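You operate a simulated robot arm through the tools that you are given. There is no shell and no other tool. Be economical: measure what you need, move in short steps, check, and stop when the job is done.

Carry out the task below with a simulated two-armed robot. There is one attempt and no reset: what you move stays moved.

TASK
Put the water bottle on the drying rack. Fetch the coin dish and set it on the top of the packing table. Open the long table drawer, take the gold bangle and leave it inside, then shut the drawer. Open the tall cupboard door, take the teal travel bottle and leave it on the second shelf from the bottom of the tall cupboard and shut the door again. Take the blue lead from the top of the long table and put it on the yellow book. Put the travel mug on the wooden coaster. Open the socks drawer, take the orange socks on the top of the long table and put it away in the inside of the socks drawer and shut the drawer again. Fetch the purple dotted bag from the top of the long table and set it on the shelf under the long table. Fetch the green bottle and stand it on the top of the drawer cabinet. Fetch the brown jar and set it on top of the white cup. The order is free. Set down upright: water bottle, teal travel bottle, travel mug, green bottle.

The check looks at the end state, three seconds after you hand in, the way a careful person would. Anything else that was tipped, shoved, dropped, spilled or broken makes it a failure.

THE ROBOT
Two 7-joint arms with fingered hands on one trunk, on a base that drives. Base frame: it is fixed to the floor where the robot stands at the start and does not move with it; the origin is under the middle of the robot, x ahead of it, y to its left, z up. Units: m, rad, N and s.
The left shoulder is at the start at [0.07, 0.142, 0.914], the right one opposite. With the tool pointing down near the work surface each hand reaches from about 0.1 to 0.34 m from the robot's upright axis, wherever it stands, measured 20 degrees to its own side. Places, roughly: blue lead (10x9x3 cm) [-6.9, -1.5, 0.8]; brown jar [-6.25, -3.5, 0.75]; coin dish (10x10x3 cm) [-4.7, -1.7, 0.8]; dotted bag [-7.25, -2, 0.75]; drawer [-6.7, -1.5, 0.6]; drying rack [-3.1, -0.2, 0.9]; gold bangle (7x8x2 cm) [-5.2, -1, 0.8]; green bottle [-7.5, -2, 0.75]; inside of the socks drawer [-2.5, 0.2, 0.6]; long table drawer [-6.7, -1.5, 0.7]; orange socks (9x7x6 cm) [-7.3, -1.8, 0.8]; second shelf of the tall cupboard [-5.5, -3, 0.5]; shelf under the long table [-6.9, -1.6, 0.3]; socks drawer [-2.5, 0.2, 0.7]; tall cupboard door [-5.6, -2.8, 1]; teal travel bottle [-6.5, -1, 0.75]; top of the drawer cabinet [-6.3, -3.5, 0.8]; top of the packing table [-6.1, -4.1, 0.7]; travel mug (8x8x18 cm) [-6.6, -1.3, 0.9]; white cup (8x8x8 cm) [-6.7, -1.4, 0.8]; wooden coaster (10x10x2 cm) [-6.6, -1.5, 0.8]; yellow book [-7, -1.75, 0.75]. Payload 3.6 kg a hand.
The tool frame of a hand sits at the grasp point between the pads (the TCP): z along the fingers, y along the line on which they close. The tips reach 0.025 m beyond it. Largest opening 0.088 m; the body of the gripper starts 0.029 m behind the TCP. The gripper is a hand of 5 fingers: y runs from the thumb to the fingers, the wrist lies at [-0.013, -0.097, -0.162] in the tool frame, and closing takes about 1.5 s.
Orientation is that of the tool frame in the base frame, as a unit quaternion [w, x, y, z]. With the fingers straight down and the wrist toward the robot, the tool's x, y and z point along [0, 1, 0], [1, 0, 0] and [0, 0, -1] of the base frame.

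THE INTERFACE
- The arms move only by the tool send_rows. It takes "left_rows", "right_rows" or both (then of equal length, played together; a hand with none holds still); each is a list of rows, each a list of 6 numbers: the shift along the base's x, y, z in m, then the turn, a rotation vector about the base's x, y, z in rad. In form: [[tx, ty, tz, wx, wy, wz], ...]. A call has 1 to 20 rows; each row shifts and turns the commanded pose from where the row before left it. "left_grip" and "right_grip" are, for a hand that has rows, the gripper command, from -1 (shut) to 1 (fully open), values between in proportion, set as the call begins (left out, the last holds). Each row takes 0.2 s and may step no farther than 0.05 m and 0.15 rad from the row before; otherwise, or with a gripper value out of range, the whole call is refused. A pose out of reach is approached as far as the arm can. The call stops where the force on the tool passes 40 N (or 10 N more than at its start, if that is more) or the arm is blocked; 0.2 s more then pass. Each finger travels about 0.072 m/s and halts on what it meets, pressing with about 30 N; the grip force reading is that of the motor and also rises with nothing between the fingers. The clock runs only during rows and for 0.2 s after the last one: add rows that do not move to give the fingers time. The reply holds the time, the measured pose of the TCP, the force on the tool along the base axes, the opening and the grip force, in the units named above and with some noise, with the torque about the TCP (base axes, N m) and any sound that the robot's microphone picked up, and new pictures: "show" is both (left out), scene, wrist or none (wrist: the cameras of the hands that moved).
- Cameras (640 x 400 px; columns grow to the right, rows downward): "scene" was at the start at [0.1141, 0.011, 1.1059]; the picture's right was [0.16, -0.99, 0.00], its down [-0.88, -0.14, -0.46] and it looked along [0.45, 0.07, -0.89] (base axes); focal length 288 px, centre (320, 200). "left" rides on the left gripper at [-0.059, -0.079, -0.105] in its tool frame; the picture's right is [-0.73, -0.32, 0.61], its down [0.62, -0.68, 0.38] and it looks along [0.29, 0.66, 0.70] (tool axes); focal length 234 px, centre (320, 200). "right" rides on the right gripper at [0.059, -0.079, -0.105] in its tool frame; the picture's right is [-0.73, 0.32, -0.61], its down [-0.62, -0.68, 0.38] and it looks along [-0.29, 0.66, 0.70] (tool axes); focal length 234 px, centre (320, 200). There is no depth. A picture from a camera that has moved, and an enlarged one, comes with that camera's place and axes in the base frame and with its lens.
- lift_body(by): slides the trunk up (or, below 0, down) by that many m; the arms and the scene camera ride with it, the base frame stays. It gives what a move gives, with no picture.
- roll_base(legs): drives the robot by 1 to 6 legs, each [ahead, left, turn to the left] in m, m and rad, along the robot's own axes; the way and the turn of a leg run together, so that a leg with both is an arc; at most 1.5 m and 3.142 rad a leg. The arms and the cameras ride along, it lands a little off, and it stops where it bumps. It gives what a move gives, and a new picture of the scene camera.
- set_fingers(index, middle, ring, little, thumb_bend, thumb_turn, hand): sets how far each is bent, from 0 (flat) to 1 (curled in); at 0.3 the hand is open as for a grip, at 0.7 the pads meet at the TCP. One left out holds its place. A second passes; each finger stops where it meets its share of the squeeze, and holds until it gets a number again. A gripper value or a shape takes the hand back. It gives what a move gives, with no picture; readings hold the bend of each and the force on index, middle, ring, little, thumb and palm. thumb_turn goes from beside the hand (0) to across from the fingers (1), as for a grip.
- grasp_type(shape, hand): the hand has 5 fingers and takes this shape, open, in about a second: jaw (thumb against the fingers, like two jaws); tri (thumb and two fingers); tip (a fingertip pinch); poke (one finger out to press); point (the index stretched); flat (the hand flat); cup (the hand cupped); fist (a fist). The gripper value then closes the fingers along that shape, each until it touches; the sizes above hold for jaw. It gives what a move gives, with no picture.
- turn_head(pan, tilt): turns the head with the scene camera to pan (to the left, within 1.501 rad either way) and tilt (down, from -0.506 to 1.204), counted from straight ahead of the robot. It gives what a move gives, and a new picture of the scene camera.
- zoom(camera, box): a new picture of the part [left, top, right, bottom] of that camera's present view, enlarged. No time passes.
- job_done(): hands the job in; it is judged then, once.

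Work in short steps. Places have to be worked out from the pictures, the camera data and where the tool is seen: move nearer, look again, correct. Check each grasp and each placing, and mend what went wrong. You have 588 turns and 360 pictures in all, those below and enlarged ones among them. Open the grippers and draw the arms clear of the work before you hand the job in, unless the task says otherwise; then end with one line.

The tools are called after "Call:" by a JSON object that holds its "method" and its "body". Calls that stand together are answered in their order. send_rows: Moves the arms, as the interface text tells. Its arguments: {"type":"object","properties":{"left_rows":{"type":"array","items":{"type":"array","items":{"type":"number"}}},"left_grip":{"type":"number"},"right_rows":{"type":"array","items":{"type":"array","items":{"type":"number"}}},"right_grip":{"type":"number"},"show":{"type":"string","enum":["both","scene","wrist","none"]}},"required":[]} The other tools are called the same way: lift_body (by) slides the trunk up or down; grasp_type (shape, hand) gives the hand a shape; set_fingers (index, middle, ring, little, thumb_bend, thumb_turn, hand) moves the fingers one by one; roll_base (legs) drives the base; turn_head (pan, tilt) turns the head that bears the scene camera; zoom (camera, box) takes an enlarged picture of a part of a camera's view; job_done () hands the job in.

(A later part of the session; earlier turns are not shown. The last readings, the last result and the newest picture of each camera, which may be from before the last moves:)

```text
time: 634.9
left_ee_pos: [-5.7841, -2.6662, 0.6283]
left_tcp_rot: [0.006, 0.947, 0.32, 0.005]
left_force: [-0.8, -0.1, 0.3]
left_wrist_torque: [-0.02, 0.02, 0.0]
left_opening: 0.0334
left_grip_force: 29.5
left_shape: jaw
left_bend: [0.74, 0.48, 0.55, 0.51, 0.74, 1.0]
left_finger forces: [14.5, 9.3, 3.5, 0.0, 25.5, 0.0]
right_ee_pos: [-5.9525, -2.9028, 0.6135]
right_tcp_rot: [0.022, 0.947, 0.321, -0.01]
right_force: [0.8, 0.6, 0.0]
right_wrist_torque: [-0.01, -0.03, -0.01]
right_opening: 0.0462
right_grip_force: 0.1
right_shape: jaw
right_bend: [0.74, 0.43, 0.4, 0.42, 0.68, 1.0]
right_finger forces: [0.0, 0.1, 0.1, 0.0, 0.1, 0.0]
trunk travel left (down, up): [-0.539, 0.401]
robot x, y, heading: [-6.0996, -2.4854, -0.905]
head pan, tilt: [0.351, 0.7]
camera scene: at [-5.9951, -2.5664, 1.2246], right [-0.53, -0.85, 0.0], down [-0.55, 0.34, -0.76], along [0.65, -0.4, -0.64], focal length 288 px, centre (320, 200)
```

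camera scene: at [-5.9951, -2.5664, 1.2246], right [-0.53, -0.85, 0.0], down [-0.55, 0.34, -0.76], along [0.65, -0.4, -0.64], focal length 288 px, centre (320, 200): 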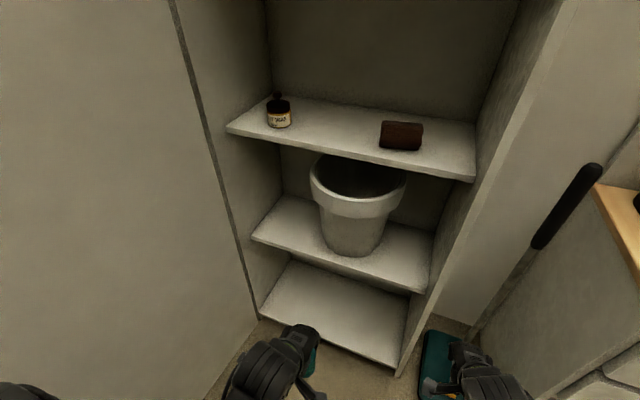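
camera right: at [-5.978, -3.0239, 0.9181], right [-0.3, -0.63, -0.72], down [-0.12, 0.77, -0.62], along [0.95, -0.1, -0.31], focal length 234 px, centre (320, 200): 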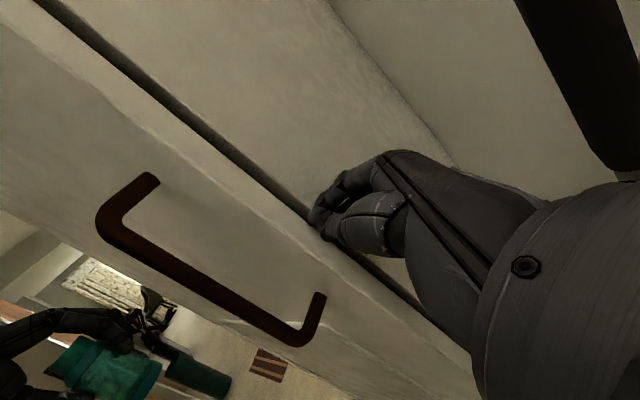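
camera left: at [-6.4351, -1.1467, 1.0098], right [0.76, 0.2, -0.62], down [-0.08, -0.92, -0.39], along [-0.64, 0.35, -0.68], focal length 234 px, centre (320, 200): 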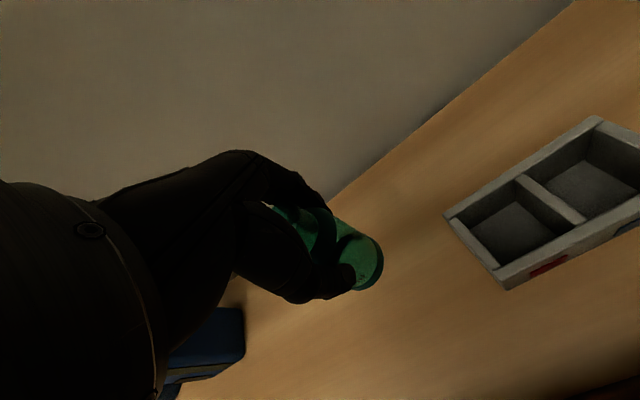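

Second shelf (z≈0.56) has free space left of the bucket. I raise slightly, pull the right hand back, and shift the base; then reach in with the left hand.

Call:
{"method": "lift_body", "body": {"by": 0.05}}

Call:
{"method": "send_rows", "body": {"right_rows": [[-0.016, 0.021, 0, 0, 0, 0], [-0.016, 0.021, 0, 0, 0, 0], [-0.016, 0.021, 0, 0, 0, 0], [0, 0, 0, 0, 0, 0]], "left_rows": [[0.02, 0.015, 0, 0, 0, 0], [0.025, 0.02, 0, 0, 0, 0], [0.025, 0.02, 0, 0, 0, 0], [0.02, 0.015, 0, 0, 0, 0]], "show": "none"}}

Call:
{"method": "roll_base", "body": {"legs": [[0.11, 0.084, 0]]}}

Call:
{"method": "send_rows", "body": {"left_rows": [[0.0215, -0.0275, 0, 0, 0, 0], [0.0215, -0.0275, 0, 0, 0, 0], [0.0215, -0.0275, 0, 0, 0, 0], [0.0215, -0.0275, 0, 0, 0, 0]], "show": "both"}}

```text
time: 635.8
left_ee_pos: [-5.7841, -2.6661, 0.6785]
left_tcp_rot: [0.007, 0.947, 0.32, 0.004]
left_force: [0.0, 0.6, -0.2]
left_wrist_torque: [-0.03, -0.01, 0.0]
left_opening: 0.0333
left_grip_force: 30.2
left_shape: jaw
left_bend: [0.74, 0.48, 0.55, 0.51, 0.74, 1.0]
left_finger forces: [14.5, 9.3, 3.6, 0.1, 25.5, 0.0]
right_ee_pos: [-5.9542, -2.9027, 0.6625]
right_tcp_rot: [0.022, 0.947, 0.321, -0.011]
right_force: [0.0, -0.1, -0.2]
right_wrist_torque: [0.02, 0.0, -0.02]
right_opening: 0.0462
right_grip_force: 0.0
right_shape: jaw
right_bend: [0.74, 0.43, 0.4, 0.42, 0.68, 1.0]
right_finger forces: [0.0, 0.0, 0.1, 0.0, 0.0, 0.0]
trunk travel left (down, up): [-0.589, 0.351]
robot x, y, heading: [-6.0966, -2.4862, -0.903]
head pan, tilt: [0.351, 0.7]
```

```text
time: 636.8
left_ee_pos: [-5.6942, -2.595, 0.6773]
left_tcp_rot: [0.007, 0.947, 0.32, 0.005]
left_force: [0.8, 0.2, -0.5]
left_wrist_torque: [0.05, -0.01, 0.01]
left_opening: 0.0335
left_grip_force: 30.0
left_shape: jaw
left_bend: [0.74, 0.48, 0.55, 0.51, 0.74, 1.0]
left_finger forces: [14.8, 9.5, 3.7, 0.0, 25.4, 0.1]
right_ee_pos: [-5.9996, -2.8374, 0.662]
right_tcp_rot: [0.021, 0.947, 0.321, -0.011]
right_force: [-0.1, -0.5, 0.2]
right_wrist_torque: [0.01, 0.01, 0.01]
right_opening: 0.0462
right_grip_force: 0.2
right_shape: jaw
right_bend: [0.74, 0.43, 0.4, 0.42, 0.68, 1.0]
right_finger forces: [0.1, 0.0, 0.0, 0.0, 0.0, 0.0]
trunk travel left (down, up): [-0.589, 0.351]
robot x, y, heading: [-6.1007, -2.483, -0.905]
head pan, tilt: [0.351, 0.7]
```

```text
time: 638.1
left_ee_pos: [-5.5577, -2.635, 0.678]
left_tcp_rot: [0.005, 0.948, 0.319, 0.005]
left_force: [-0.4, -0.5, 0.1]
left_wrist_torque: [0.0, 0.0, -0.02]
left_opening: 0.0335
left_grip_force: 29.6
left_shape: jaw
left_bend: [0.74, 0.48, 0.55, 0.51, 0.74, 1.0]
left_finger forces: [14.8, 9.6, 3.7, 0.0, 25.4, 0.0]
right_ee_pos: [-5.8634, -2.8774, 0.661]
right_tcp_rot: [0.021, 0.948, 0.319, -0.011]
right_force: [-0.1, -0.2, -0.8]
right_wrist_torque: [0.0, 0.03, 0.01]
right_opening: 0.0461
right_grip_force: 0.0
right_shape: jaw
right_bend: [0.74, 0.43, 0.4, 0.42, 0.68, 1.0]
right_finger forces: [0.0, 0.1, 0.0, 0.0, 0.1, 0.0]
trunk travel left (down, up): [-0.589, 0.351]
robot x, y, heading: [-5.9631, -2.5219, -0.907]
head pan, tilt: [0.351, 0.7]
camera scene: at [-5.8575, -2.6052, 1.2745], right [-0.53, -0.85, 0.0], down [-0.55, 0.34, -0.76], along [0.65, -0.4, -0.65], focal length 288 px, centre (320, 200)
```

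scene: 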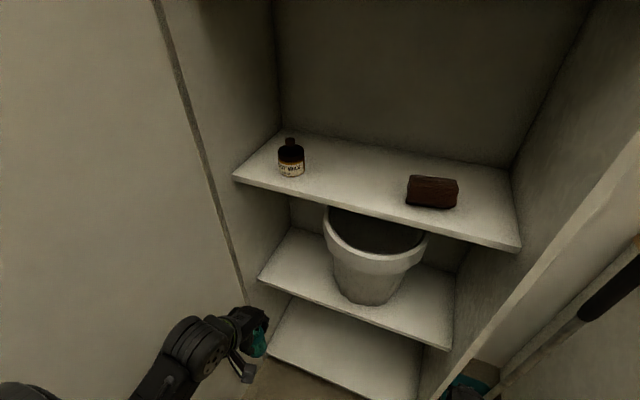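

```text
time: 639.1
left_ee_pos: [-5.4687, -2.7473, 0.6779]
left_tcp_rot: [0.007, 0.948, 0.319, 0.005]
left_force: [1.1, -1.3, 0.0]
left_wrist_torque: [0.0, -0.01, -0.01]
left_opening: 0.0339
left_grip_force: 29.9
left_shape: jaw
left_bend: [0.74, 0.48, 0.55, 0.51, 0.74, 1.0]
left_finger forces: [14.7, 9.6, 3.9, 0.0, 25.6, 0.0]
right_ee_pos: [-5.864, -2.8783, 0.6617]
right_tcp_rot: [0.021, 0.947, 0.319, -0.011]
right_force: [0.8, 0.1, -0.1]
right_wrist_torque: [0.0, -0.02, 0.0]
right_opening: 0.0463
right_grip_force: 0.0
right_shape: jaw
right_bend: [0.74, 0.43, 0.4, 0.42, 0.68, 1.0]
right_finger forces: [0.0, 0.0, 0.0, 0.0, 0.0, 0.1]
trunk travel left (down, up): [-0.589, 0.351]
robot x, y, heading: [-5.9622, -2.5175, -0.91]
head pan, tilt: [0.351, 0.7]
camera scene: at [-5.8581, -2.6056, 1.2745], right [-0.53, -0.85, 0.0], down [-0.55, 0.34, -0.76], along [0.65, -0.4, -0.64], focal length 288 px, centre (320, 200)
camera left: at [-5.5633, -2.7187, 0.7804], right [-0.77, -0.19, -0.62], down [0.09, 0.92, -0.39], along [0.64, -0.35, -0.68], focal length 234 px, centre (320, 200)
```

scene: 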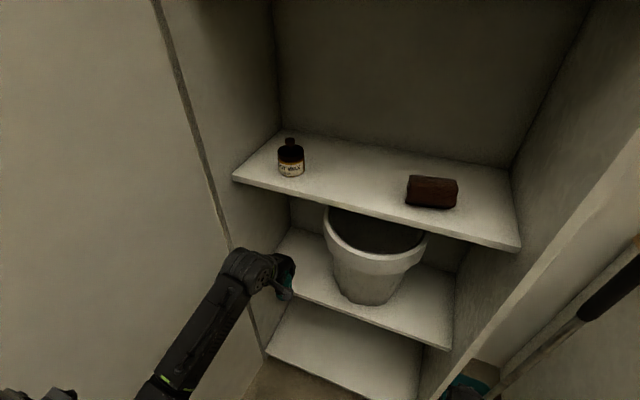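
left: 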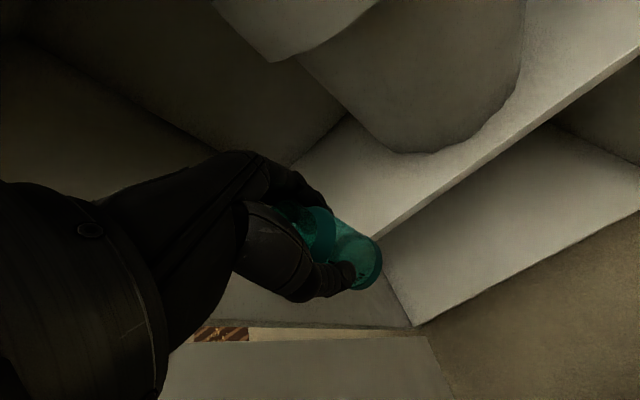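

The bottle is right before the shelf's front edge. I move it 10 cm inward and look.

Call:
{"method": "send_rows", "body": {"left_rows": [[0.0205, -0.026, 0, 0, 0, 0], [0.0205, -0.026, 0, 0, 0, 0], [0.0205, -0.026, 0, 0, 0, 0]], "show": "both"}}

```text
time: 639.9
left_ee_pos: [-5.408, -2.8234, 0.6791]
left_tcp_rot: [0.006, 0.948, 0.319, 0.005]
left_force: [-0.8, -0.2, -0.3]
left_wrist_torque: [-0.01, 0.01, -0.01]
left_opening: 0.0333
left_grip_force: 30.4
left_shape: jaw
left_bend: [0.74, 0.48, 0.55, 0.51, 0.74, 1.0]
left_finger forces: [14.8, 9.6, 4.1, 0.0, 25.5, 0.0]
right_ee_pos: [-5.8647, -2.8773, 0.6609]
right_tcp_rot: [0.021, 0.947, 0.319, -0.011]
right_force: [0.4, -0.6, 0.8]
right_wrist_torque: [0.0, -0.01, -0.01]
right_opening: 0.0462
right_grip_force: 0.0
right_shape: jaw
right_bend: [0.74, 0.43, 0.4, 0.42, 0.68, 1.0]
right_finger forces: [0.0, 0.0, 0.0, 0.0, 0.0, 0.0]
trunk travel left (down, up): [-0.589, 0.351]
robot x, y, heading: [-5.9623, -2.5212, -0.91]
head pan, tilt: [0.351, 0.7]
camera scene: at [-5.8582, -2.6058, 1.2745], right [-0.53, -0.85, 0.0], down [-0.55, 0.34, -0.76], along [0.65, -0.4, -0.64], focal length 288 px, centre (320, 200)
camera left: at [-5.5027, -2.7954, 0.7817], right [-0.77, -0.19, -0.62], down [0.09, 0.92, -0.39], along [0.64, -0.35, -0.68], focal length 234 px, centre (320, 200)
```

scene: 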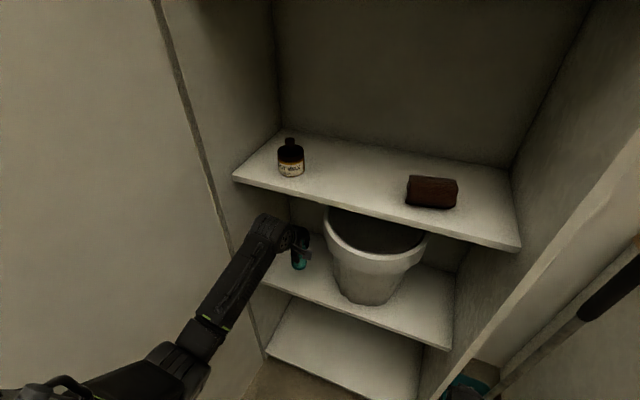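
left: 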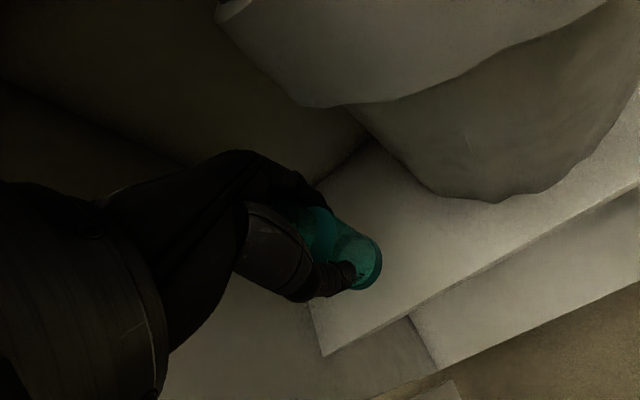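

Perfect: over the second shelf. I lower to contact.

Call:
{"method": "send_rows", "body": {"left_rows": [[0, 0, -0.02, 0, 0, 0], [0, 0, -0.015, 0, 0, 0], [0, 0, -0.01, 0, 0, 0], [0, 0, -0.008, 0, 0, 0], [0, 0, -0.006, 0, 0, 0], [0, 0, -0.006, 0, 0, 0], [0, 0, -0.006, 0, 0, 0]], "show": "none"}}

```text
time: 641.5
left_ee_pos: [-5.41, -2.8231, 0.6072]
left_tcp_rot: [0.006, 0.948, 0.318, 0.006]
left_force: [-0.4, -0.6, -0.8]
left_wrist_torque: [-0.01, -0.03, 0.01]
left_opening: 0.0333
left_grip_force: 30.1
left_shape: jaw
left_bend: [0.74, 0.48, 0.55, 0.51, 0.74, 1.0]
left_finger forces: [14.8, 9.7, 4.4, 0.1, 25.5, 0.0]
right_ee_pos: [-5.8651, -2.8764, 0.6619]
right_tcp_rot: [0.022, 0.947, 0.32, -0.01]
right_force: [-0.5, 0.0, -0.1]
right_wrist_torque: [0.0, 0.02, 0.0]
right_opening: 0.0463
right_grip_force: 0.0
right_shape: jaw
right_bend: [0.74, 0.43, 0.4, 0.42, 0.68, 1.0]
right_finger forces: [0.0, 0.0, 0.0, 0.0, 0.0, 0.0]
trunk travel left (down, up): [-0.589, 0.351]
robot x, y, heading: [-5.9603, -2.5233, -0.906]
head pan, tilt: [0.351, 0.7]
```

Call:
{"method": "send_rows", "body": {"left_rows": [[0, 0, -0.008, 0, 0, 0], [0, 0, -0.008, 0, 0, 0], [0, 0, -0.007, 0, 0, 0], [0, 0, -0.006, 0, 0, 0], [0, 0, -0.006, 0, 0, 0], [0, 0, -0.006, 0, 0, 0]], "show": "none"}}

```text
time: 642.9
left_ee_pos: [-5.4096, -2.8224, 0.5668]
left_tcp_rot: [0.007, 0.948, 0.318, 0.005]
left_force: [-0.2, 0.3, -1.3]
left_wrist_torque: [0.01, -0.03, 0.0]
left_opening: 0.033
left_grip_force: 29.9
left_shape: jaw
left_bend: [0.74, 0.48, 0.55, 0.51, 0.75, 1.0]
left_finger forces: [14.7, 9.8, 4.5, 0.0, 25.5, 0.0]
right_ee_pos: [-5.8657, -2.8772, 0.662]
right_tcp_rot: [0.022, 0.947, 0.32, -0.011]
right_force: [-0.4, 0.9, 0.4]
right_wrist_torque: [0.02, 0.01, -0.01]
right_opening: 0.046
right_grip_force: 0.0
right_shape: jaw
right_bend: [0.74, 0.43, 0.4, 0.42, 0.68, 1.0]
right_finger forces: [0.0, 0.1, 0.0, 0.0, 0.0, 0.0]
trunk travel left (down, up): [-0.589, 0.351]
robot x, y, heading: [-5.9675, -2.5195, -0.909]
head pan, tilt: [0.351, 0.7]
```

Shelf is about 0.5; nearly there. I continue slowly.

Call:
{"method": "send_rows", "body": {"left_rows": [[0, 0, -0.005, 0, 0, 0], [0, 0, -0.005, 0, 0, 0], [0, 0, -0.005, 0, 0, 0], [0, 0, -0.005, 0, 0, 0], [0, 0, -0.005, 0, 0, 0]], "show": "wrist"}}

```text
time: 643.8
left_ee_pos: [-5.4076, -2.8255, 0.5606]
left_tcp_rot: [0.016, 0.947, 0.321, 0.01]
left_force: [-5.8, 5.9, 29.6]
left_wrist_torque: [0.2, 0.19, -0.02]
left_opening: 0.0357
left_grip_force: 29.2
left_shape: jaw
left_bend: [0.75, 0.49, 0.56, 0.51, 0.74, 1.0]
left_finger forces: [15.3, 9.0, 4.7, 0.0, 33.1, 0.1]
right_ee_pos: [-5.8666, -2.8763, 0.6627]
right_tcp_rot: [0.024, 0.947, 0.32, -0.01]
right_force: [0.6, -0.9, 0.7]
right_wrist_torque: [0.0, 0.01, -0.03]
right_opening: 0.0462
right_grip_force: 0.1
right_shape: jaw
right_bend: [0.74, 0.43, 0.4, 0.42, 0.68, 1.0]
right_finger forces: [0.0, 0.0, 0.0, 0.0, 0.1, 0.0]
trunk travel left (down, up): [-0.589, 0.351]
robot x, y, heading: [-5.9651, -2.5207, -0.909]
head pan, tilt: [0.351, 0.7]
stopped in row 4 (left hand): the force on the tool passed its limit (the readings are from after the stop); the commanded pose is now the measured one
camera left: at [-5.5041, -2.7954, 0.6617], right [-0.76, -0.2, -0.62], down [0.09, 0.91, -0.4], along [0.65, -0.36, -0.67], focal length 234 px, centre (320, 200)
```

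left: 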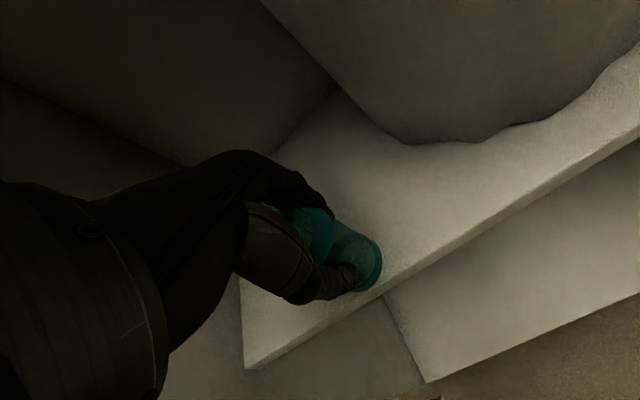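

Contact, but close to the edge. I lift slightly, move 3.5 cm deeper, set down, and release.

Call:
{"method": "send_rows", "body": {"left_rows": [[0, 0, 0.015, 0, 0, 0], [0.0108, -0.0138, 0, 0, 0, 0], [0.0108, -0.0138, 0, 0, 0, 0], [0, 0, -0.008, 0, 0, 0], [0, 0, -0.004, 0, 0, 0]], "show": "none"}}

Call:
{"method": "send_rows", "body": {"left_rows": [[0, 0, 0, 0, 0, 0], [0, 0, 0, 0, 0, 0], [0, 0, 0, 0, 0, 0], [0, 0, 0, 0, 0, 0], [0, 0, 0, 0, 0, 0]], "left_grip": 0.6, "show": "none"}}

Call:
{"method": "send_rows", "body": {"left_rows": [[0, 0, 0.02, 0, 0, 0], [0, 0, 0.03, 0, 0, 0], [0, 0, 0.03, 0, 0, 0]], "show": "wrist"}}

```text
time: 645.0
left_ee_pos: [-5.3877, -2.8503, 0.5609]
left_tcp_rot: [0.015, 0.947, 0.32, 0.009]
left_force: [1.8, 1.5, 15.3]
left_wrist_torque: [-0.02, -0.05, -0.03]
left_opening: 0.0346
left_grip_force: 30.2
left_shape: jaw
left_bend: [0.74, 0.48, 0.55, 0.51, 0.75, 1.0]
left_finger forces: [16.3, 10.4, 6.0, 0.0, 27.4, 0.0]
right_ee_pos: [-5.867, -2.877, 0.6616]
right_tcp_rot: [0.022, 0.947, 0.321, -0.01]
right_force: [0.5, 0.7, -0.7]
right_wrist_torque: [0.01, 0.02, 0.02]
right_opening: 0.046
right_grip_force: 0.1
right_shape: jaw
right_bend: [0.74, 0.43, 0.4, 0.42, 0.68, 1.0]
right_finger forces: [0.0, 0.1, 0.0, 0.0, 0.0, 0.0]
trunk travel left (down, up): [-0.589, 0.351]
robot x, y, heading: [-5.964, -2.5225, -0.907]
head pan, tilt: [0.351, 0.7]
```

```text
time: 646.2
left_ee_pos: [-5.3878, -2.8506, 0.5582]
left_tcp_rot: [0.01, 0.947, 0.32, 0.008]
left_force: [-0.4, 0.5, 1.1]
left_wrist_torque: [0.03, 0.01, 0.0]
left_opening: 0.0703
left_grip_force: 0.1
left_shape: jaw
left_bend: [0.27, 0.34, 0.32, 0.33, 0.49, 0.99]
left_finger forces: [0.1, 0.0, 0.0, 0.1, 0.1, 0.1]
right_ee_pos: [-5.8644, -2.8775, 0.662]
right_tcp_rot: [0.022, 0.947, 0.319, -0.012]
right_force: [0.6, 0.4, -0.5]
right_wrist_torque: [0.02, 0.0, -0.01]
right_opening: 0.0463
right_grip_force: 0.0
right_shape: jaw
right_bend: [0.74, 0.43, 0.4, 0.42, 0.68, 1.0]
right_finger forces: [0.1, 0.1, 0.0, 0.1, 0.0, 0.0]
trunk travel left (down, up): [-0.589, 0.351]
robot x, y, heading: [-5.9633, -2.5212, -0.912]
head pan, tilt: [0.351, 0.7]
```

```text
time: 647.0
left_ee_pos: [-5.3852, -2.8507, 0.6412]
left_tcp_rot: [0.011, 0.948, 0.319, 0.007]
left_force: [-0.1, 0.0, -0.4]
left_wrist_torque: [-0.04, -0.02, -0.01]
left_opening: 0.0703
left_grip_force: 0.1
left_shape: jaw
left_bend: [0.27, 0.34, 0.32, 0.33, 0.49, 0.99]
left_finger forces: [0.0, 0.0, 0.0, 0.0, 0.1, 0.1]
right_ee_pos: [-5.8652, -2.8774, 0.6621]
right_tcp_rot: [0.022, 0.947, 0.319, -0.012]
right_force: [-0.2, -0.5, -0.1]
right_wrist_torque: [0.01, 0.0, -0.02]
right_opening: 0.0459
right_grip_force: 0.1
right_shape: jaw
right_bend: [0.74, 0.43, 0.4, 0.42, 0.68, 1.0]
right_finger forces: [0.1, 0.0, 0.0, 0.0, 0.1, 0.0]
trunk travel left (down, up): [-0.589, 0.351]
robot x, y, heading: [-5.965, -2.5229, -0.908]
head pan, tilt: [0.351, 0.7]
camera left: at [-5.481, -2.8216, 0.7423], right [-0.76, -0.19, -0.62], down [0.09, 0.91, -0.4], along [0.64, -0.36, -0.68], focal length 234 px, centre (320, 200)
```

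left: 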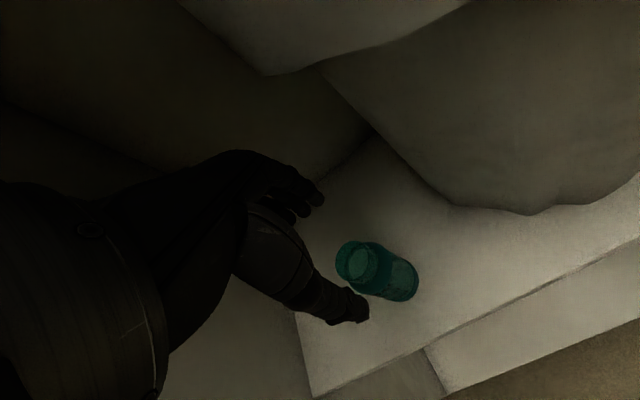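

The teal bottle stands on the second shelf. I withdraw, tuck the left arm, and go around the door's edge to its outer side.

Call:
{"method": "roll_base", "body": {"legs": [[-0.35, 0, 0]]}}

Call:
{"method": "send_rows", "body": {"left_rows": [[-0.0256, 0.0328, 0.005, 0, 0, 0], [-0.0256, 0.0328, 0.005, 0, 0, 0], [-0.0256, 0.0328, 0.005, 0, 0, 0], [-0.0256, 0.0328, 0.005, 0, 0, 0], [-0.0256, 0.0328, 0, 0, 0, 0], [-0.0256, 0.0328, 0, 0, 0, 0]], "show": "none"}}

Call:
{"method": "roll_base", "body": {"legs": [[-0.25, 0, 0], [0, 0.72, 0], [0.15, 0, 0]]}}

```text
time: 649.2
left_ee_pos: [-5.5933, -2.5847, 0.6408]
left_tcp_rot: [0.013, 0.948, 0.319, 0.008]
left_force: [0.0, 0.4, 0.7]
left_wrist_torque: [-0.01, 0.0, -0.01]
left_opening: 0.0701
left_grip_force: 0.0
left_shape: jaw
left_bend: [0.27, 0.34, 0.32, 0.33, 0.49, 0.99]
left_finger forces: [0.0, 0.0, 0.0, 0.0, 0.1, 0.0]
right_ee_pos: [-6.0737, -2.6115, 0.6629]
right_tcp_rot: [0.022, 0.947, 0.32, -0.012]
right_force: [0.3, 0.4, 0.5]
right_wrist_torque: [-0.01, 0.0, -0.01]
right_opening: 0.0465
right_grip_force: 0.0
right_shape: jaw
right_bend: [0.74, 0.43, 0.4, 0.42, 0.68, 1.0]
right_finger forces: [0.0, 0.0, 0.0, 0.0, 0.0, 0.1]
trunk travel left (down, up): [-0.589, 0.351]
robot x, y, heading: [-6.1708, -2.2546, -0.908]
head pan, tilt: [0.351, 0.7]
camera scene: at [-6.0666, -2.3384, 1.2747], right [-0.53, -0.85, 0.0], down [-0.55, 0.34, -0.77], along [0.65, -0.41, -0.64], focal length 288 px, centre (320, 200)
```

scene: 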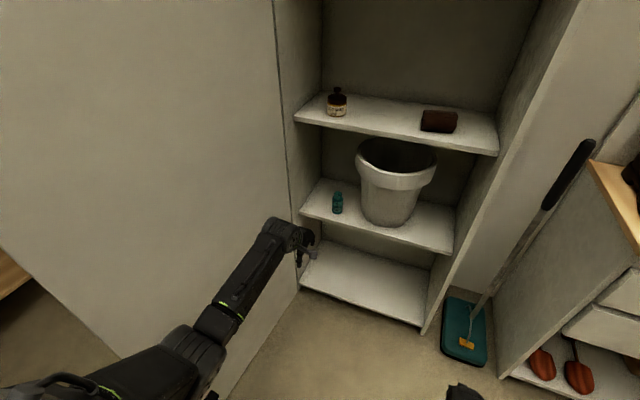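

```text
time: 650.6
left_ee_pos: [-5.7428, -2.3883, 0.6601]
left_tcp_rot: [0.012, 0.948, 0.319, 0.007]
left_force: [0.9, 0.1, 0.5]
left_wrist_torque: [-0.03, -0.03, -0.01]
left_opening: 0.0702
left_grip_force: 0.1
left_shape: jaw
left_bend: [0.27, 0.34, 0.32, 0.33, 0.49, 0.99]
left_finger forces: [0.0, 0.0, 0.0, 0.1, 0.0, 0.0]
right_ee_pos: [-6.0729, -2.6108, 0.6629]
right_tcp_rot: [0.022, 0.947, 0.319, -0.011]
right_force: [-0.6, -0.7, 0.5]
right_wrist_torque: [-0.05, -0.03, 0.0]
right_opening: 0.0458
right_grip_force: 0.1
right_shape: jaw
right_bend: [0.74, 0.43, 0.4, 0.42, 0.68, 1.0]
right_finger forces: [0.0, 0.0, 0.1, 0.0, 0.0, 0.1]
trunk travel left (down, up): [-0.589, 0.351]
robot x, y, heading: [-6.1724, -2.2565, -0.911]
head pan, tilt: [0.351, 0.7]
```

```text
time: 657.0
left_ee_pos: [-5.2342, -1.8823, 0.6586]
left_tcp_rot: [0.011, 0.952, 0.305, 0.008]
left_force: [-0.4, -0.1, 0.5]
left_wrist_torque: [0.0, 0.01, 0.0]
left_opening: 0.0698
left_grip_force: 0.0
left_shape: jaw
left_bend: [0.27, 0.34, 0.32, 0.33, 0.49, 0.99]
left_finger forces: [0.0, 0.0, 0.0, 0.0, 0.0, 0.0]
right_ee_pos: [-5.5702, -2.0953, 0.662]
right_tcp_rot: [0.021, 0.952, 0.306, -0.011]
right_force: [-1.4, -0.3, -0.1]
right_wrist_torque: [0.01, -0.01, 0.02]
right_opening: 0.0459
right_grip_force: 0.1
right_shape: jaw
right_bend: [0.74, 0.43, 0.4, 0.42, 0.68, 1.0]
right_finger forces: [0.1, 0.0, 0.0, 0.1, 0.0, 0.0]
trunk travel left (down, up): [-0.589, 0.351]
robot x, y, heading: [-5.664, -1.7338, -0.937]
head pan, tilt: [0.351, 0.7]
camera scene: at [-5.5564, -1.8231, 1.2744], right [-0.55, -0.83, 0.0], down [-0.54, 0.36, -0.76], along [0.64, -0.42, -0.65], focal length 288 px, centre (320, 200)
```

scene: 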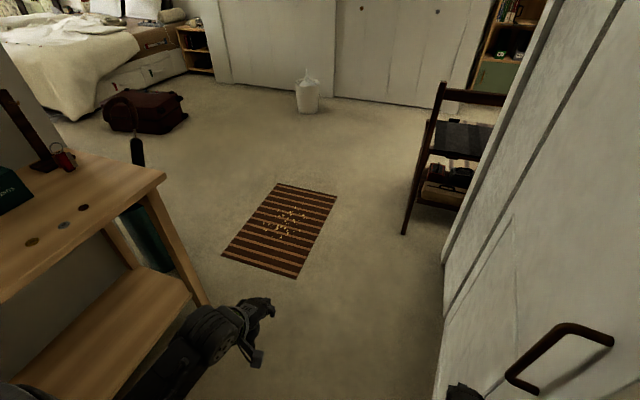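

I'm on the outer side with the handle visible. I extend the right hand and push the door shut along its arc.

Call:
{"method": "send_rows", "body": {"right_rows": [[0.0207, -0.0282, 0, 0, 0, 0], [0.0207, -0.0282, 0, 0, 0, 0], [0.0207, -0.0282, 0, 0, 0, 0], [0.0207, -0.0282, 0, 0, 0, 0]], "right_grip": -1, "show": "none"}}

Call:
{"method": "roll_base", "body": {"legs": [[0.007, -0.094, 0], [0.042, -0.23, 0], [0.153, -0.179, 0], [0.181, -0.077, 0], [0.06, 0, 0]]}}

```text
time: 658.0
left_ee_pos: [-5.2347, -1.8825, 0.6595]
left_tcp_rot: [0.012, 0.952, 0.305, 0.007]
left_force: [-0.2, -0.3, -0.5]
left_wrist_torque: [-0.01, -0.02, 0.0]
left_opening: 0.0702
left_grip_force: 0.0
left_shape: jaw
left_bend: [0.27, 0.34, 0.32, 0.33, 0.49, 0.99]
left_finger forces: [0.0, 0.0, 0.0, 0.0, 0.0, 0.1]
right_ee_pos: [-5.4854, -2.2089, 0.6614]
right_tcp_rot: [0.021, 0.952, 0.307, -0.01]
right_force: [-0.5, -0.6, 0.5]
right_wrist_torque: [0.01, -0.01, -0.02]
right_opening: 0.0
right_grip_force: 30.5
right_shape: jaw
right_bend: [0.7, 0.7, 0.7, 0.7, 0.4, 1.0]
right_finger forces: [0.0, 0.1, 0.0, 0.0, 0.0, 0.0]
trunk travel left (down, up): [-0.589, 0.351]
robot x, y, heading: [-5.6589, -1.7389, -0.933]
head pan, tilt: [0.351, 0.7]
```

```text
time: 663.5
left_ee_pos: [-5.4522, -2.5619, 0.6589]
left_tcp_rot: [0.013, 0.952, 0.305, 0.008]
left_force: [0.0, 0.0, -0.4]
left_wrist_torque: [-0.02, 0.02, 0.0]
left_opening: 0.0703
left_grip_force: 0.1
left_shape: jaw
left_bend: [0.27, 0.34, 0.32, 0.33, 0.49, 0.99]
left_finger forces: [0.0, 0.1, 0.1, 0.0, 0.1, 0.0]
right_ee_pos: [-5.7062, -2.8826, 0.6586]
right_tcp_rot: [0.013, 0.952, 0.307, -0.013]
right_force: [-4.0, 5.1, 1.9]
right_wrist_torque: [-0.32, -0.23, -0.05]
right_opening: 0.0
right_grip_force: 29.8
right_shape: jaw
right_bend: [0.7, 0.7, 0.7, 0.7, 0.41, 1.0]
right_finger forces: [0.0, 5.8, 0.0, 0.0, 0.1, 0.0]
trunk travel left (down, up): [-0.589, 0.351]
robot x, y, heading: [-5.8775, -2.4182, -0.942]
head pan, tilt: [0.351, 0.7]
stopped in leg 5: the force on the tool passed its limit (the readings are from after the stop); the commanded pose is now the measured one
camera scene: at [-5.7739, -2.5011, 1.2747], right [-0.55, -0.83, 0.0], down [-0.54, 0.36, -0.77], along [0.64, -0.42, -0.64], focal length 288 px, centre (320, 200)
```

scene: 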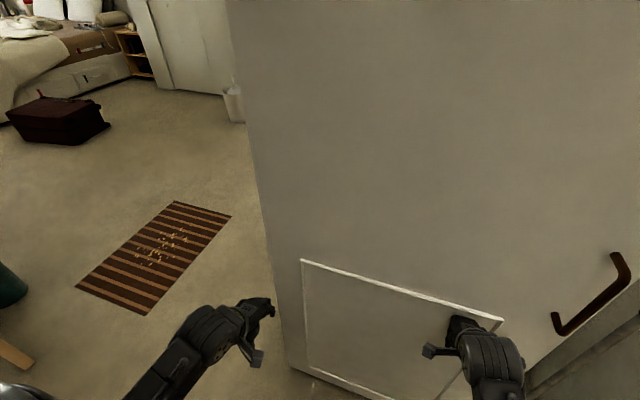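

The door is shut. Last object: the orange socks. I back off, turn to the long table, raise the trunk and set the arms.

Call:
{"method": "roll_base", "body": {"legs": [[-0.3, 0, 0], [0, 0, -3.105]]}}

Call:
{"method": "lift_body", "body": {"by": 0.23}}

Call:
{"method": "send_rows", "body": {"left_rows": [[-0.0075, 0.042, 0, 0, 0, 0], [-0.0075, 0.042, 0, 0, 0, 0], [-0.0075, 0.042, 0, 0, 0, 0], [-0.0075, 0.042, 0, 0, 0, 0], [-0.0075, 0.042, 0, 0, 0, 0], [-0.0075, 0.042, 0, 0, 0, 0]], "right_rows": [[0.0134, -0.017, 0, 0, 0, 0], [0.0134, -0.017, 0, 0, 0, 0], [0.0134, -0.017, 0, 0, 0, 0], [0.0134, -0.017, 0, 0, 0, 0], [0.0134, -0.017, 0, 0, 0, 0], [0.0134, -0.017, 0, 0, 0, 0]], "left_grip": 1, "show": "none"}}

```text
time: 673.0
left_ee_pos: [-6.4655, -2.0092, 0.6586]
left_tcp_rot: [-0.006, -0.283, 0.959, 0.011]
left_force: [0.6, -0.4, -0.4]
left_wrist_torque: [0.01, 0.03, -0.01]
left_opening: 0.0699
left_grip_force: 0.0
left_shape: jaw
left_bend: [0.27, 0.34, 0.32, 0.33, 0.49, 0.99]
left_finger forces: [0.0, 0.0, 0.0, 0.0, 0.1, 0.0]
right_ee_pos: [-6.1972, -1.6995, 0.6593]
right_tcp_rot: [0.014, -0.285, 0.958, 0.013]
right_force: [-0.3, 0.4, 0.0]
right_wrist_torque: [0.01, -0.01, -0.01]
right_opening: 0.0
right_grip_force: 30.3
right_shape: jaw
right_bend: [0.7, 0.7, 0.7, 0.7, 0.42, 1.0]
right_finger forces: [0.0, 0.0, 0.0, 0.0, 0.0, 0.0]
trunk travel left (down, up): [-0.589, 0.351]
robot x, y, heading: [-6.051, -2.1762, 2.154]
head pan, tilt: [0.351, 0.7]
camera scene: at [-6.1449, -2.0823, 1.2746], right [0.59, 0.81, 0.0], down [0.52, -0.38, -0.76], along [-0.62, 0.45, -0.64], focal length 288 px, centre (320, 200)
```

scene: 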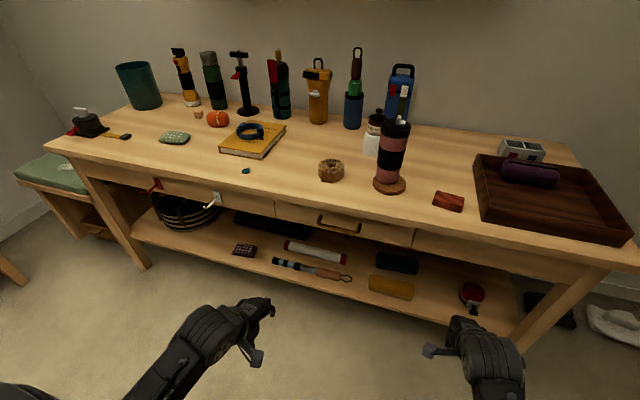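

```text
time: 675.4
left_ee_pos: [-6.4668, -2.0083, 0.8896]
left_tcp_rot: [-0.007, -0.284, 0.959, 0.012]
left_force: [0.5, -0.6, -0.2]
left_wrist_torque: [-0.01, 0.01, -0.02]
left_opening: 0.0703
left_grip_force: 0.1
left_shape: jaw
left_bend: [0.27, 0.34, 0.32, 0.33, 0.49, 0.99]
left_finger forces: [0.1, 0.1, 0.1, 0.0, 0.0, 0.0]
right_ee_pos: [-6.1966, -1.7001, 0.8888]
right_tcp_rot: [0.014, -0.284, 0.959, 0.012]
right_force: [0.2, -0.4, 0.2]
right_wrist_torque: [-0.01, 0.02, 0.0]
right_opening: 0.0001
right_grip_force: 29.7
right_shape: jaw
right_bend: [0.7, 0.7, 0.7, 0.7, 0.42, 1.0]
right_finger forces: [0.1, 0.1, 0.0, 0.0, 0.0, 0.0]
trunk travel left (down, up): [-0.819, 0.121]
robot x, y, heading: [-6.0503, -2.1728, 2.159]
head pan, tilt: [0.351, 0.7]
```

```text
time: 676.8
left_ee_pos: [-6.5088, -1.7567, 0.8883]
left_tcp_rot: [-0.008, -0.282, 0.959, 0.011]
left_force: [-1.3, 0.7, 0.5]
left_wrist_torque: [0.01, 0.02, -0.01]
left_opening: 0.0876
left_grip_force: 0.2
left_shape: jaw
left_bend: [0.3, 0.3, 0.3, 0.3, 0.3, 0.98]
left_finger forces: [0.0, 0.0, 0.0, 0.0, 0.0, 0.0]
right_ee_pos: [-6.118, -1.8002, 0.8892]
right_tcp_rot: [0.013, -0.285, 0.958, 0.013]
right_force: [-0.7, 0.1, -0.7]
right_wrist_torque: [-0.01, 0.01, 0.03]
right_opening: 0.0
right_grip_force: 29.5
right_shape: jaw
right_bend: [0.7, 0.7, 0.7, 0.7, 0.42, 1.0]
right_finger forces: [0.0, 0.1, 0.1, 0.0, 0.0, 0.1]
trunk travel left (down, up): [-0.819, 0.121]
robot x, y, heading: [-6.051, -2.1725, 2.161]
head pan, tilt: [0.351, 0.7]
```

Good overview, all placed items are in order. I turn square, strafe left and drive in so the left hand is over the socks.

Call:
{"method": "roll_base", "body": {"legs": [[0, 0, 0.076], [0, 0.547, 0], [0.45, 0, 0]]}}

Call:
{"method": "send_rows", "body": {"left_rows": [[0, 0, 0, 0, 0, 0]], "show": "wrist"}}

```text
time: 682.7
left_ee_pos: [-7.2578, -1.7835, 0.8879]
left_tcp_rot: [-0.007, -0.327, 0.945, 0.011]
left_force: [-0.2, 0.4, -0.1]
left_wrist_torque: [0.02, 0.0, 0.02]
left_opening: 0.0879
left_grip_force: 0.0
left_shape: jaw
left_bend: [0.3, 0.3, 0.3, 0.3, 0.3, 0.98]
left_finger forces: [0.0, 0.0, 0.0, 0.0, 0.0, 0.1]
right_ee_pos: [-6.8626, -1.7913, 0.889]
right_tcp_rot: [0.013, -0.328, 0.944, 0.014]
right_force: [-0.2, 0.0, -0.7]
right_wrist_torque: [-0.02, 0.02, 0.01]
right_opening: 0.0
right_grip_force: 29.6
right_shape: jaw
right_bend: [0.7, 0.7, 0.7, 0.7, 0.42, 1.0]
right_finger forces: [0.0, 0.0, 0.1, 0.0, 0.1, 0.0]
trunk travel left (down, up): [-0.819, 0.121]
robot x, y, heading: [-6.7589, -2.1537, 2.251]
head pan, tilt: [0.351, 0.7]
camera scene: at [-6.8635, -2.0738, 1.5046], right [0.51, 0.86, 0.0], down [0.55, -0.33, -0.77], along [-0.66, 0.39, -0.64], focal length 288 px, centre (320, 200)
```

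scene: 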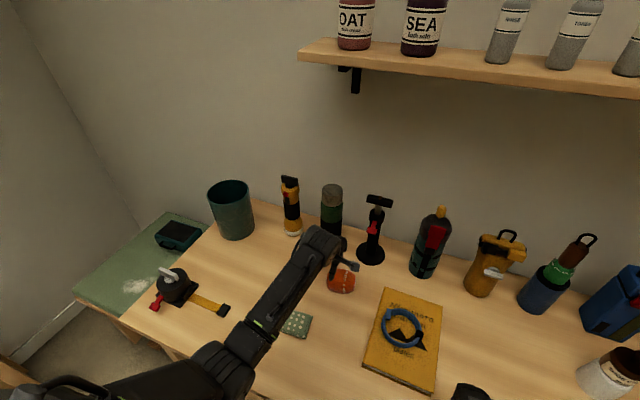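

```text
time: 683.1
left_ee_pos: [-7.2582, -1.7833, 0.8884]
left_tcp_rot: [-0.007, -0.327, 0.945, 0.011]
left_force: [0.5, 0.5, 0.3]
left_wrist_torque: [-0.01, 0.03, -0.04]
left_opening: 0.0877
left_grip_force: 0.0
left_shape: jaw
left_bend: [0.3, 0.3, 0.3, 0.3, 0.3, 0.98]
left_finger forces: [0.0, 0.0, 0.0, 0.0, 0.1, 0.0]
right_ee_pos: [-6.8634, -1.7906, 0.8894]
right_tcp_rot: [0.012, -0.329, 0.944, 0.013]
right_force: [1.0, -0.9, 0.1]
right_wrist_torque: [0.0, 0.02, 0.0]
right_opening: 0.0001
right_grip_force: 29.5
right_shape: jaw
right_bend: [0.7, 0.7, 0.7, 0.7, 0.42, 1.0]
right_finger forces: [0.0, 0.0, 0.0, 0.0, 0.1, 0.0]
trunk travel left (down, up): [-0.819, 0.121]
robot x, y, heading: [-6.7608, -2.1554, 2.249]
head pan, tilt: [0.351, 0.7]
camera left: at [-7.1589, -1.8117, 0.9906], right [0.76, 0.21, -0.62], down [-0.08, -0.91, -0.4], along [-0.65, 0.35, -0.68], focal length 234 px, centre (320, 200)
```

left: 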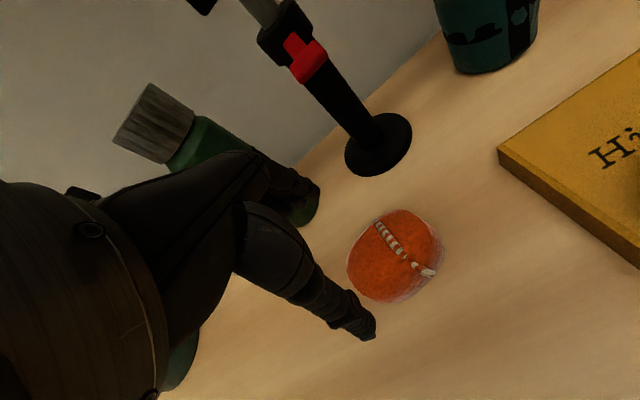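

Socks centre (-7.247, -1.77). I widen the fingers, correct, lower and grip.

Call:
{"method": "set_fingers", "body": {"hand": "left", "index": 0.17, "middle": 0.17, "ring": 0.17, "little": 0.17, "thumb_bend": 0.17, "thumb_turn": 1.0}}

Call:
{"method": "send_rows", "body": {"left_rows": [[0.011, 0.013, -0.025, 0, 0, 0], [0, 0, -0.025, 0, 0, 0], [0, 0, -0.025, 0, 0, 0], [0, 0, -0.013, 0, 0, 0]], "show": "none"}}

Call:
{"method": "send_rows", "body": {"left_rows": [[0, 0, 0, 0, 0, 0], [0, 0, 0, 0, 0, 0], [0, 0, 0, 0, 0, 0], [0, 0, 0, 0, 0, 0], [0, 0, 0, 0, 0, 0], [0, 0, 0, 0, 0, 0]], "left_grip": -1, "show": "none"}}

Call:
{"method": "send_rows", "body": {"left_rows": [[0, 0, 0.03, 0, 0, 0], [0, 0, 0.04, 0, 0, 0], [0, 0, 0.03, 0, 0, 0]], "show": "wrist"}}

```text
time: 684.1
left_ee_pos: [-7.2581, -1.7835, 0.8878]
left_tcp_rot: [-0.007, -0.327, 0.945, 0.011]
left_force: [0.2, -0.1, -0.9]
left_wrist_torque: [0.04, 0.02, -0.01]
left_opening: 0.1086
left_grip_force: 0.0
left_shape: fingers
left_bend: [0.17, 0.17, 0.17, 0.17, 0.17, 0.97]
left_finger forces: [0.1, 0.0, 0.0, 0.0, 0.0, 0.0]
right_ee_pos: [-6.8645, -1.7906, 0.8897]
right_tcp_rot: [0.012, -0.329, 0.944, 0.013]
right_force: [0.6, 0.5, -0.5]
right_wrist_torque: [0.0, 0.03, 0.02]
right_opening: 0.0
right_grip_force: 29.8
right_shape: jaw
right_bend: [0.7, 0.7, 0.7, 0.7, 0.42, 1.0]
right_finger forces: [0.1, 0.0, 0.1, 0.0, 0.1, 0.0]
trunk travel left (down, up): [-0.819, 0.121]
robot x, y, heading: [-6.7583, -2.1576, 2.248]
head pan, tilt: [0.351, 0.7]
```

```text
time: 685.1
left_ee_pos: [-7.2472, -1.7706, 0.7981]
left_tcp_rot: [-0.007, -0.327, 0.945, 0.011]
left_force: [0.6, 0.1, -0.1]
left_wrist_torque: [-0.03, -0.04, -0.02]
left_opening: 0.1088
left_grip_force: 0.1
left_shape: fingers
left_bend: [0.17, 0.17, 0.17, 0.17, 0.17, 0.97]
left_finger forces: [0.0, 0.0, 0.0, 0.0, 0.0, 0.0]
right_ee_pos: [-6.8634, -1.7905, 0.8884]
right_tcp_rot: [0.014, -0.329, 0.944, 0.013]
right_force: [0.0, -0.1, -0.3]
right_wrist_torque: [-0.01, -0.01, -0.01]
right_opening: 0.0
right_grip_force: 29.5
right_shape: jaw
right_bend: [0.7, 0.7, 0.7, 0.7, 0.42, 1.0]
right_finger forces: [0.0, 0.0, 0.1, 0.0, 0.1, 0.0]
trunk travel left (down, up): [-0.819, 0.121]
robot x, y, heading: [-6.7581, -2.1583, 2.251]
head pan, tilt: [0.351, 0.7]
```

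```text
time: 686.5
left_ee_pos: [-7.2466, -1.77, 0.7978]
left_tcp_rot: [-0.008, -0.327, 0.945, 0.011]
left_force: [-0.1, -0.7, 0.2]
left_wrist_torque: [0.01, 0.02, 0.01]
left_opening: 0.0561
left_grip_force: 29.5
left_shape: jaw
left_bend: [0.29, 0.4, 0.4, 0.42, 0.6, 0.99]
left_finger forces: [14.7, 8.5, 3.6, 0.0, 25.5, 0.0]
right_ee_pos: [-6.8634, -1.7901, 0.8897]
right_tcp_rot: [0.013, -0.328, 0.944, 0.013]
right_force: [0.3, -0.7, -0.7]
right_wrist_torque: [0.0, 0.0, 0.01]
right_opening: 0.0
right_grip_force: 30.3
right_shape: jaw
right_bend: [0.7, 0.7, 0.7, 0.7, 0.42, 1.0]
right_finger forces: [0.0, 0.1, 0.0, 0.1, 0.0, 0.0]
trunk travel left (down, up): [-0.819, 0.121]
robot x, y, heading: [-6.761, -2.157, 2.248]
head pan, tilt: [0.351, 0.7]
```

```text
time: 687.3
left_ee_pos: [-7.2468, -1.7706, 0.8986]
left_tcp_rot: [-0.007, -0.328, 0.945, 0.011]
left_force: [-0.9, -0.2, 0.3]
left_wrist_torque: [0.02, 0.01, 0.02]
left_opening: 0.0559
left_grip_force: 29.6
left_shape: jaw
left_bend: [0.29, 0.4, 0.4, 0.42, 0.6, 0.99]
left_finger forces: [14.5, 8.6, 3.7, 0.1, 25.7, 0.0]
right_ee_pos: [-6.8645, -1.7898, 0.8887]
right_tcp_rot: [0.012, -0.328, 0.944, 0.013]
right_force: [0.3, -0.5, -0.5]
right_wrist_torque: [0.02, -0.02, 0.03]
right_opening: 0.0
right_grip_force: 29.8
right_shape: jaw
right_bend: [0.7, 0.7, 0.7, 0.7, 0.42, 1.0]
right_finger forces: [0.0, 0.1, 0.0, 0.0, 0.0, 0.1]
trunk travel left (down, up): [-0.819, 0.121]
robot x, y, heading: [-6.7611, -2.1536, 2.25]
head pan, tilt: [0.351, 0.7]
camera left: at [-7.1478, -1.7985, 1.0007], right [0.76, 0.21, -0.62], down [-0.08, -0.91, -0.4], along [-0.65, 0.35, -0.68], focal length 234 px, centre (320, 200)
```

left: 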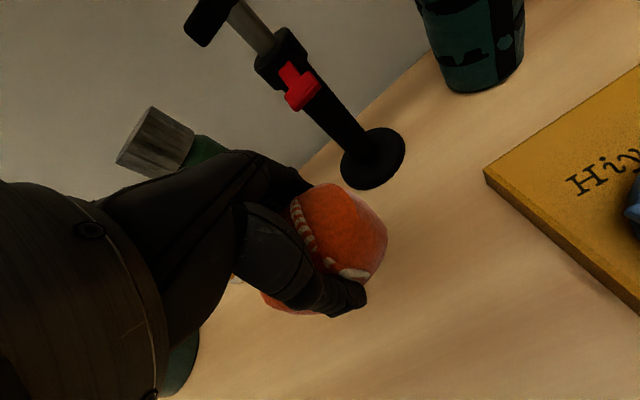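

Socks held. I back off, retract the left hand, and start the drive back to the dresser.

Call:
{"method": "roll_base", "body": {"legs": [[-0.4, 0, 0]]}}

Call:
{"method": "send_rows", "body": {"left_rows": [[0.0208, -0.026, 0, 0, 0, 0], [0.0208, -0.026, 0, 0, 0, 0], [0.0208, -0.026, 0, 0, 0, 0], [0.0208, -0.026, 0, 0, 0, 0], [0.0208, -0.026, 0, 0, 0, 0], [0.0208, -0.026, 0, 0, 0, 0]], "show": "none"}}

Call:
{"method": "roll_base", "body": {"legs": [[0, 0, -1.863], [1.285, 0, 0], [0, 0, -1.107], [1.3, 0, 0]]}}

```text
time: 689.9
left_ee_pos: [-6.9875, -2.0852, 0.8974]
left_tcp_rot: [-0.008, -0.323, 0.946, 0.01]
left_force: [0.4, -0.9, 0.1]
left_wrist_torque: [-0.02, 0.03, -0.04]
left_opening: 0.0561
left_grip_force: 29.7
left_shape: jaw
left_bend: [0.29, 0.4, 0.4, 0.42, 0.6, 0.99]
left_finger forces: [14.5, 8.5, 3.7, 0.0, 25.5, 0.0]
right_ee_pos: [-6.6038, -2.1095, 0.8893]
right_tcp_rot: [0.014, -0.324, 0.946, 0.013]
right_force: [0.3, 0.2, -0.1]
right_wrist_torque: [-0.01, -0.02, -0.02]
right_opening: 0.0
right_grip_force: 29.9
right_shape: jaw
right_bend: [0.7, 0.7, 0.7, 0.7, 0.42, 1.0]
right_finger forces: [0.0, 0.1, 0.0, 0.1, 0.0, 0.0]
trunk travel left (down, up): [-0.819, 0.121]
robot x, y, heading: [-6.5062, -2.4749, 2.247]
head pan, tilt: [0.351, 0.7]
camera scene: at [-6.6077, -2.3915, 1.5045], right [0.52, 0.85, 0.0], down [0.55, -0.34, -0.76], along [-0.65, 0.4, -0.64], focal length 288 px, centre (320, 200)
```

scene: 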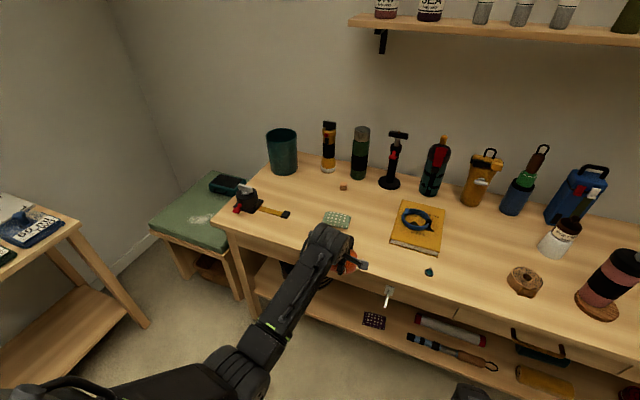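

```text
time: 691.3
left_ee_pos: [-6.8623, -2.2436, 0.9013]
left_tcp_rot: [-0.007, -0.323, 0.946, 0.012]
left_force: [-0.3, -0.3, -0.9]
left_wrist_torque: [0.03, 0.02, 0.01]
left_opening: 0.056
left_grip_force: 30.4
left_shape: jaw
left_bend: [0.29, 0.4, 0.4, 0.42, 0.6, 0.99]
left_finger forces: [14.5, 8.6, 3.7, 0.0, 25.5, 0.0]
right_ee_pos: [-6.6049, -2.1107, 0.8895]
right_tcp_rot: [0.013, -0.324, 0.946, 0.013]
right_force: [0.0, 0.1, 0.4]
right_wrist_torque: [0.01, 0.02, 0.03]
right_opening: 0.0
right_grip_force: 30.1
right_shape: jaw
right_bend: [0.7, 0.7, 0.7, 0.7, 0.42, 1.0]
right_finger forces: [0.0, 0.0, 0.0, 0.0, 0.0, 0.0]
trunk travel left (down, up): [-0.819, 0.121]
robot x, y, heading: [-6.5054, -2.4787, 2.244]
head pan, tilt: [0.351, 0.7]
```

```text
time: 708.8
left_ee_pos: [-4.3728, -2.8481, 0.8985]
left_tcp_rot: [0.009, 0.939, 0.344, 0.007]
left_force: [0.5, 0.2, -1.0]
left_wrist_torque: [0.03, 0.01, -0.01]
left_opening: 0.0555
left_grip_force: 30.3
left_shape: jaw
left_bend: [0.29, 0.4, 0.4, 0.42, 0.61, 0.99]
left_finger forces: [14.5, 8.3, 3.7, 0.1, 25.2, 0.0]
right_ee_pos: [-4.6247, -2.9934, 0.8888]
right_tcp_rot: [0.012, 0.938, 0.346, -0.014]
right_force: [0.4, 0.7, 0.0]
right_wrist_torque: [0.0, 0.05, -0.01]
right_opening: 0.0
right_grip_force: 29.2
right_shape: jaw
right_bend: [0.7, 0.7, 0.7, 0.7, 0.42, 1.0]
right_finger forces: [0.0, 0.0, 0.1, 0.0, 0.0, 0.0]
trunk travel left (down, up): [-0.819, 0.121]
robot x, y, heading: [-4.7452, -2.6306, -0.854]
head pan, tilt: [0.351, 0.7]
stopped in leg 4: the robot was blocked; the commanded pose is now the measured one
camera scene: at [-4.6302, -2.7109, 1.5041], right [-0.48, -0.88, 0.0], down [-0.57, 0.31, -0.76], along [0.67, -0.37, -0.65], focal length 288 px, centre (320, 200)
```

scene: 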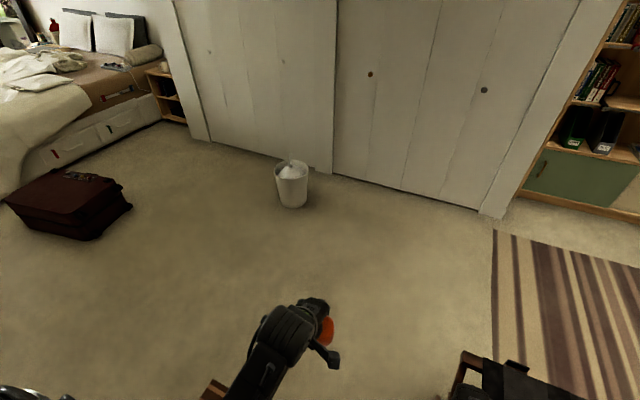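

Blocked on the right by the cupboard/stool corner. I slide left and continue in two segments to the dresser.

Call:
{"method": "roll_base", "body": {"legs": [[0, 0.3, 0], [0, 0, 1.154], [1.0, 0, 0], [0, 0, 0.457], [1.5, 0, 0], [0.45, 0, 0]]}}

```text
time: 729.4
left_ee_pos: [-1.9057, -0.3912, 0.9002]
left_tcp_rot: [0.003, 0.397, 0.918, 0.014]
left_force: [0.7, -0.1, -0.3]
left_wrist_torque: [-0.02, -0.02, -0.01]
left_opening: 0.0554
left_grip_force: 30.4
left_shape: jaw
left_bend: [0.29, 0.4, 0.4, 0.42, 0.61, 0.99]
left_finger forces: [14.3, 8.2, 3.7, 0.0, 25.0, 0.0]
right_ee_pos: [-1.7479, -0.6344, 0.8889]
right_tcp_rot: [0.019, 0.396, 0.918, 0.001]
right_force: [-0.5, 0.1, -0.1]
right_wrist_torque: [0.02, -0.01, -0.04]
right_opening: 0.0
right_grip_force: 29.7
right_shape: jaw
right_bend: [0.7, 0.7, 0.7, 0.7, 0.72, 1.0]
right_finger forces: [0.0, 0.0, 0.1, 0.1, 0.0, 0.0]
trunk travel left (down, up): [-0.819, 0.121]
robot x, y, heading: [-2.1065, -0.7736, 0.77]
head pan, tilt: [0.351, 0.7]
camera scene: at [-2.0287, -0.6579, 1.5046], right [0.9, -0.44, 0.0], down [-0.28, -0.58, -0.77], along [0.33, 0.69, -0.64], focal length 288 px, centre (320, 200)
```

scene: 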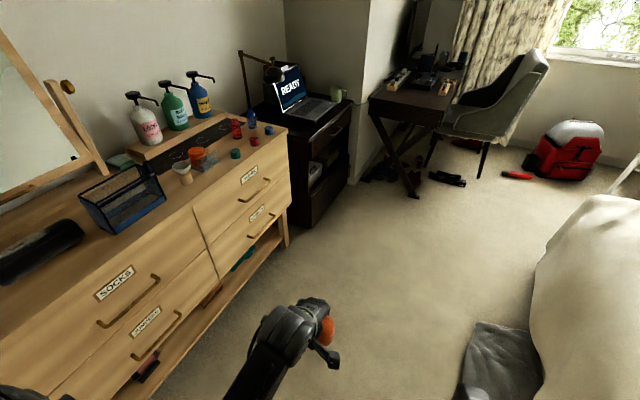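

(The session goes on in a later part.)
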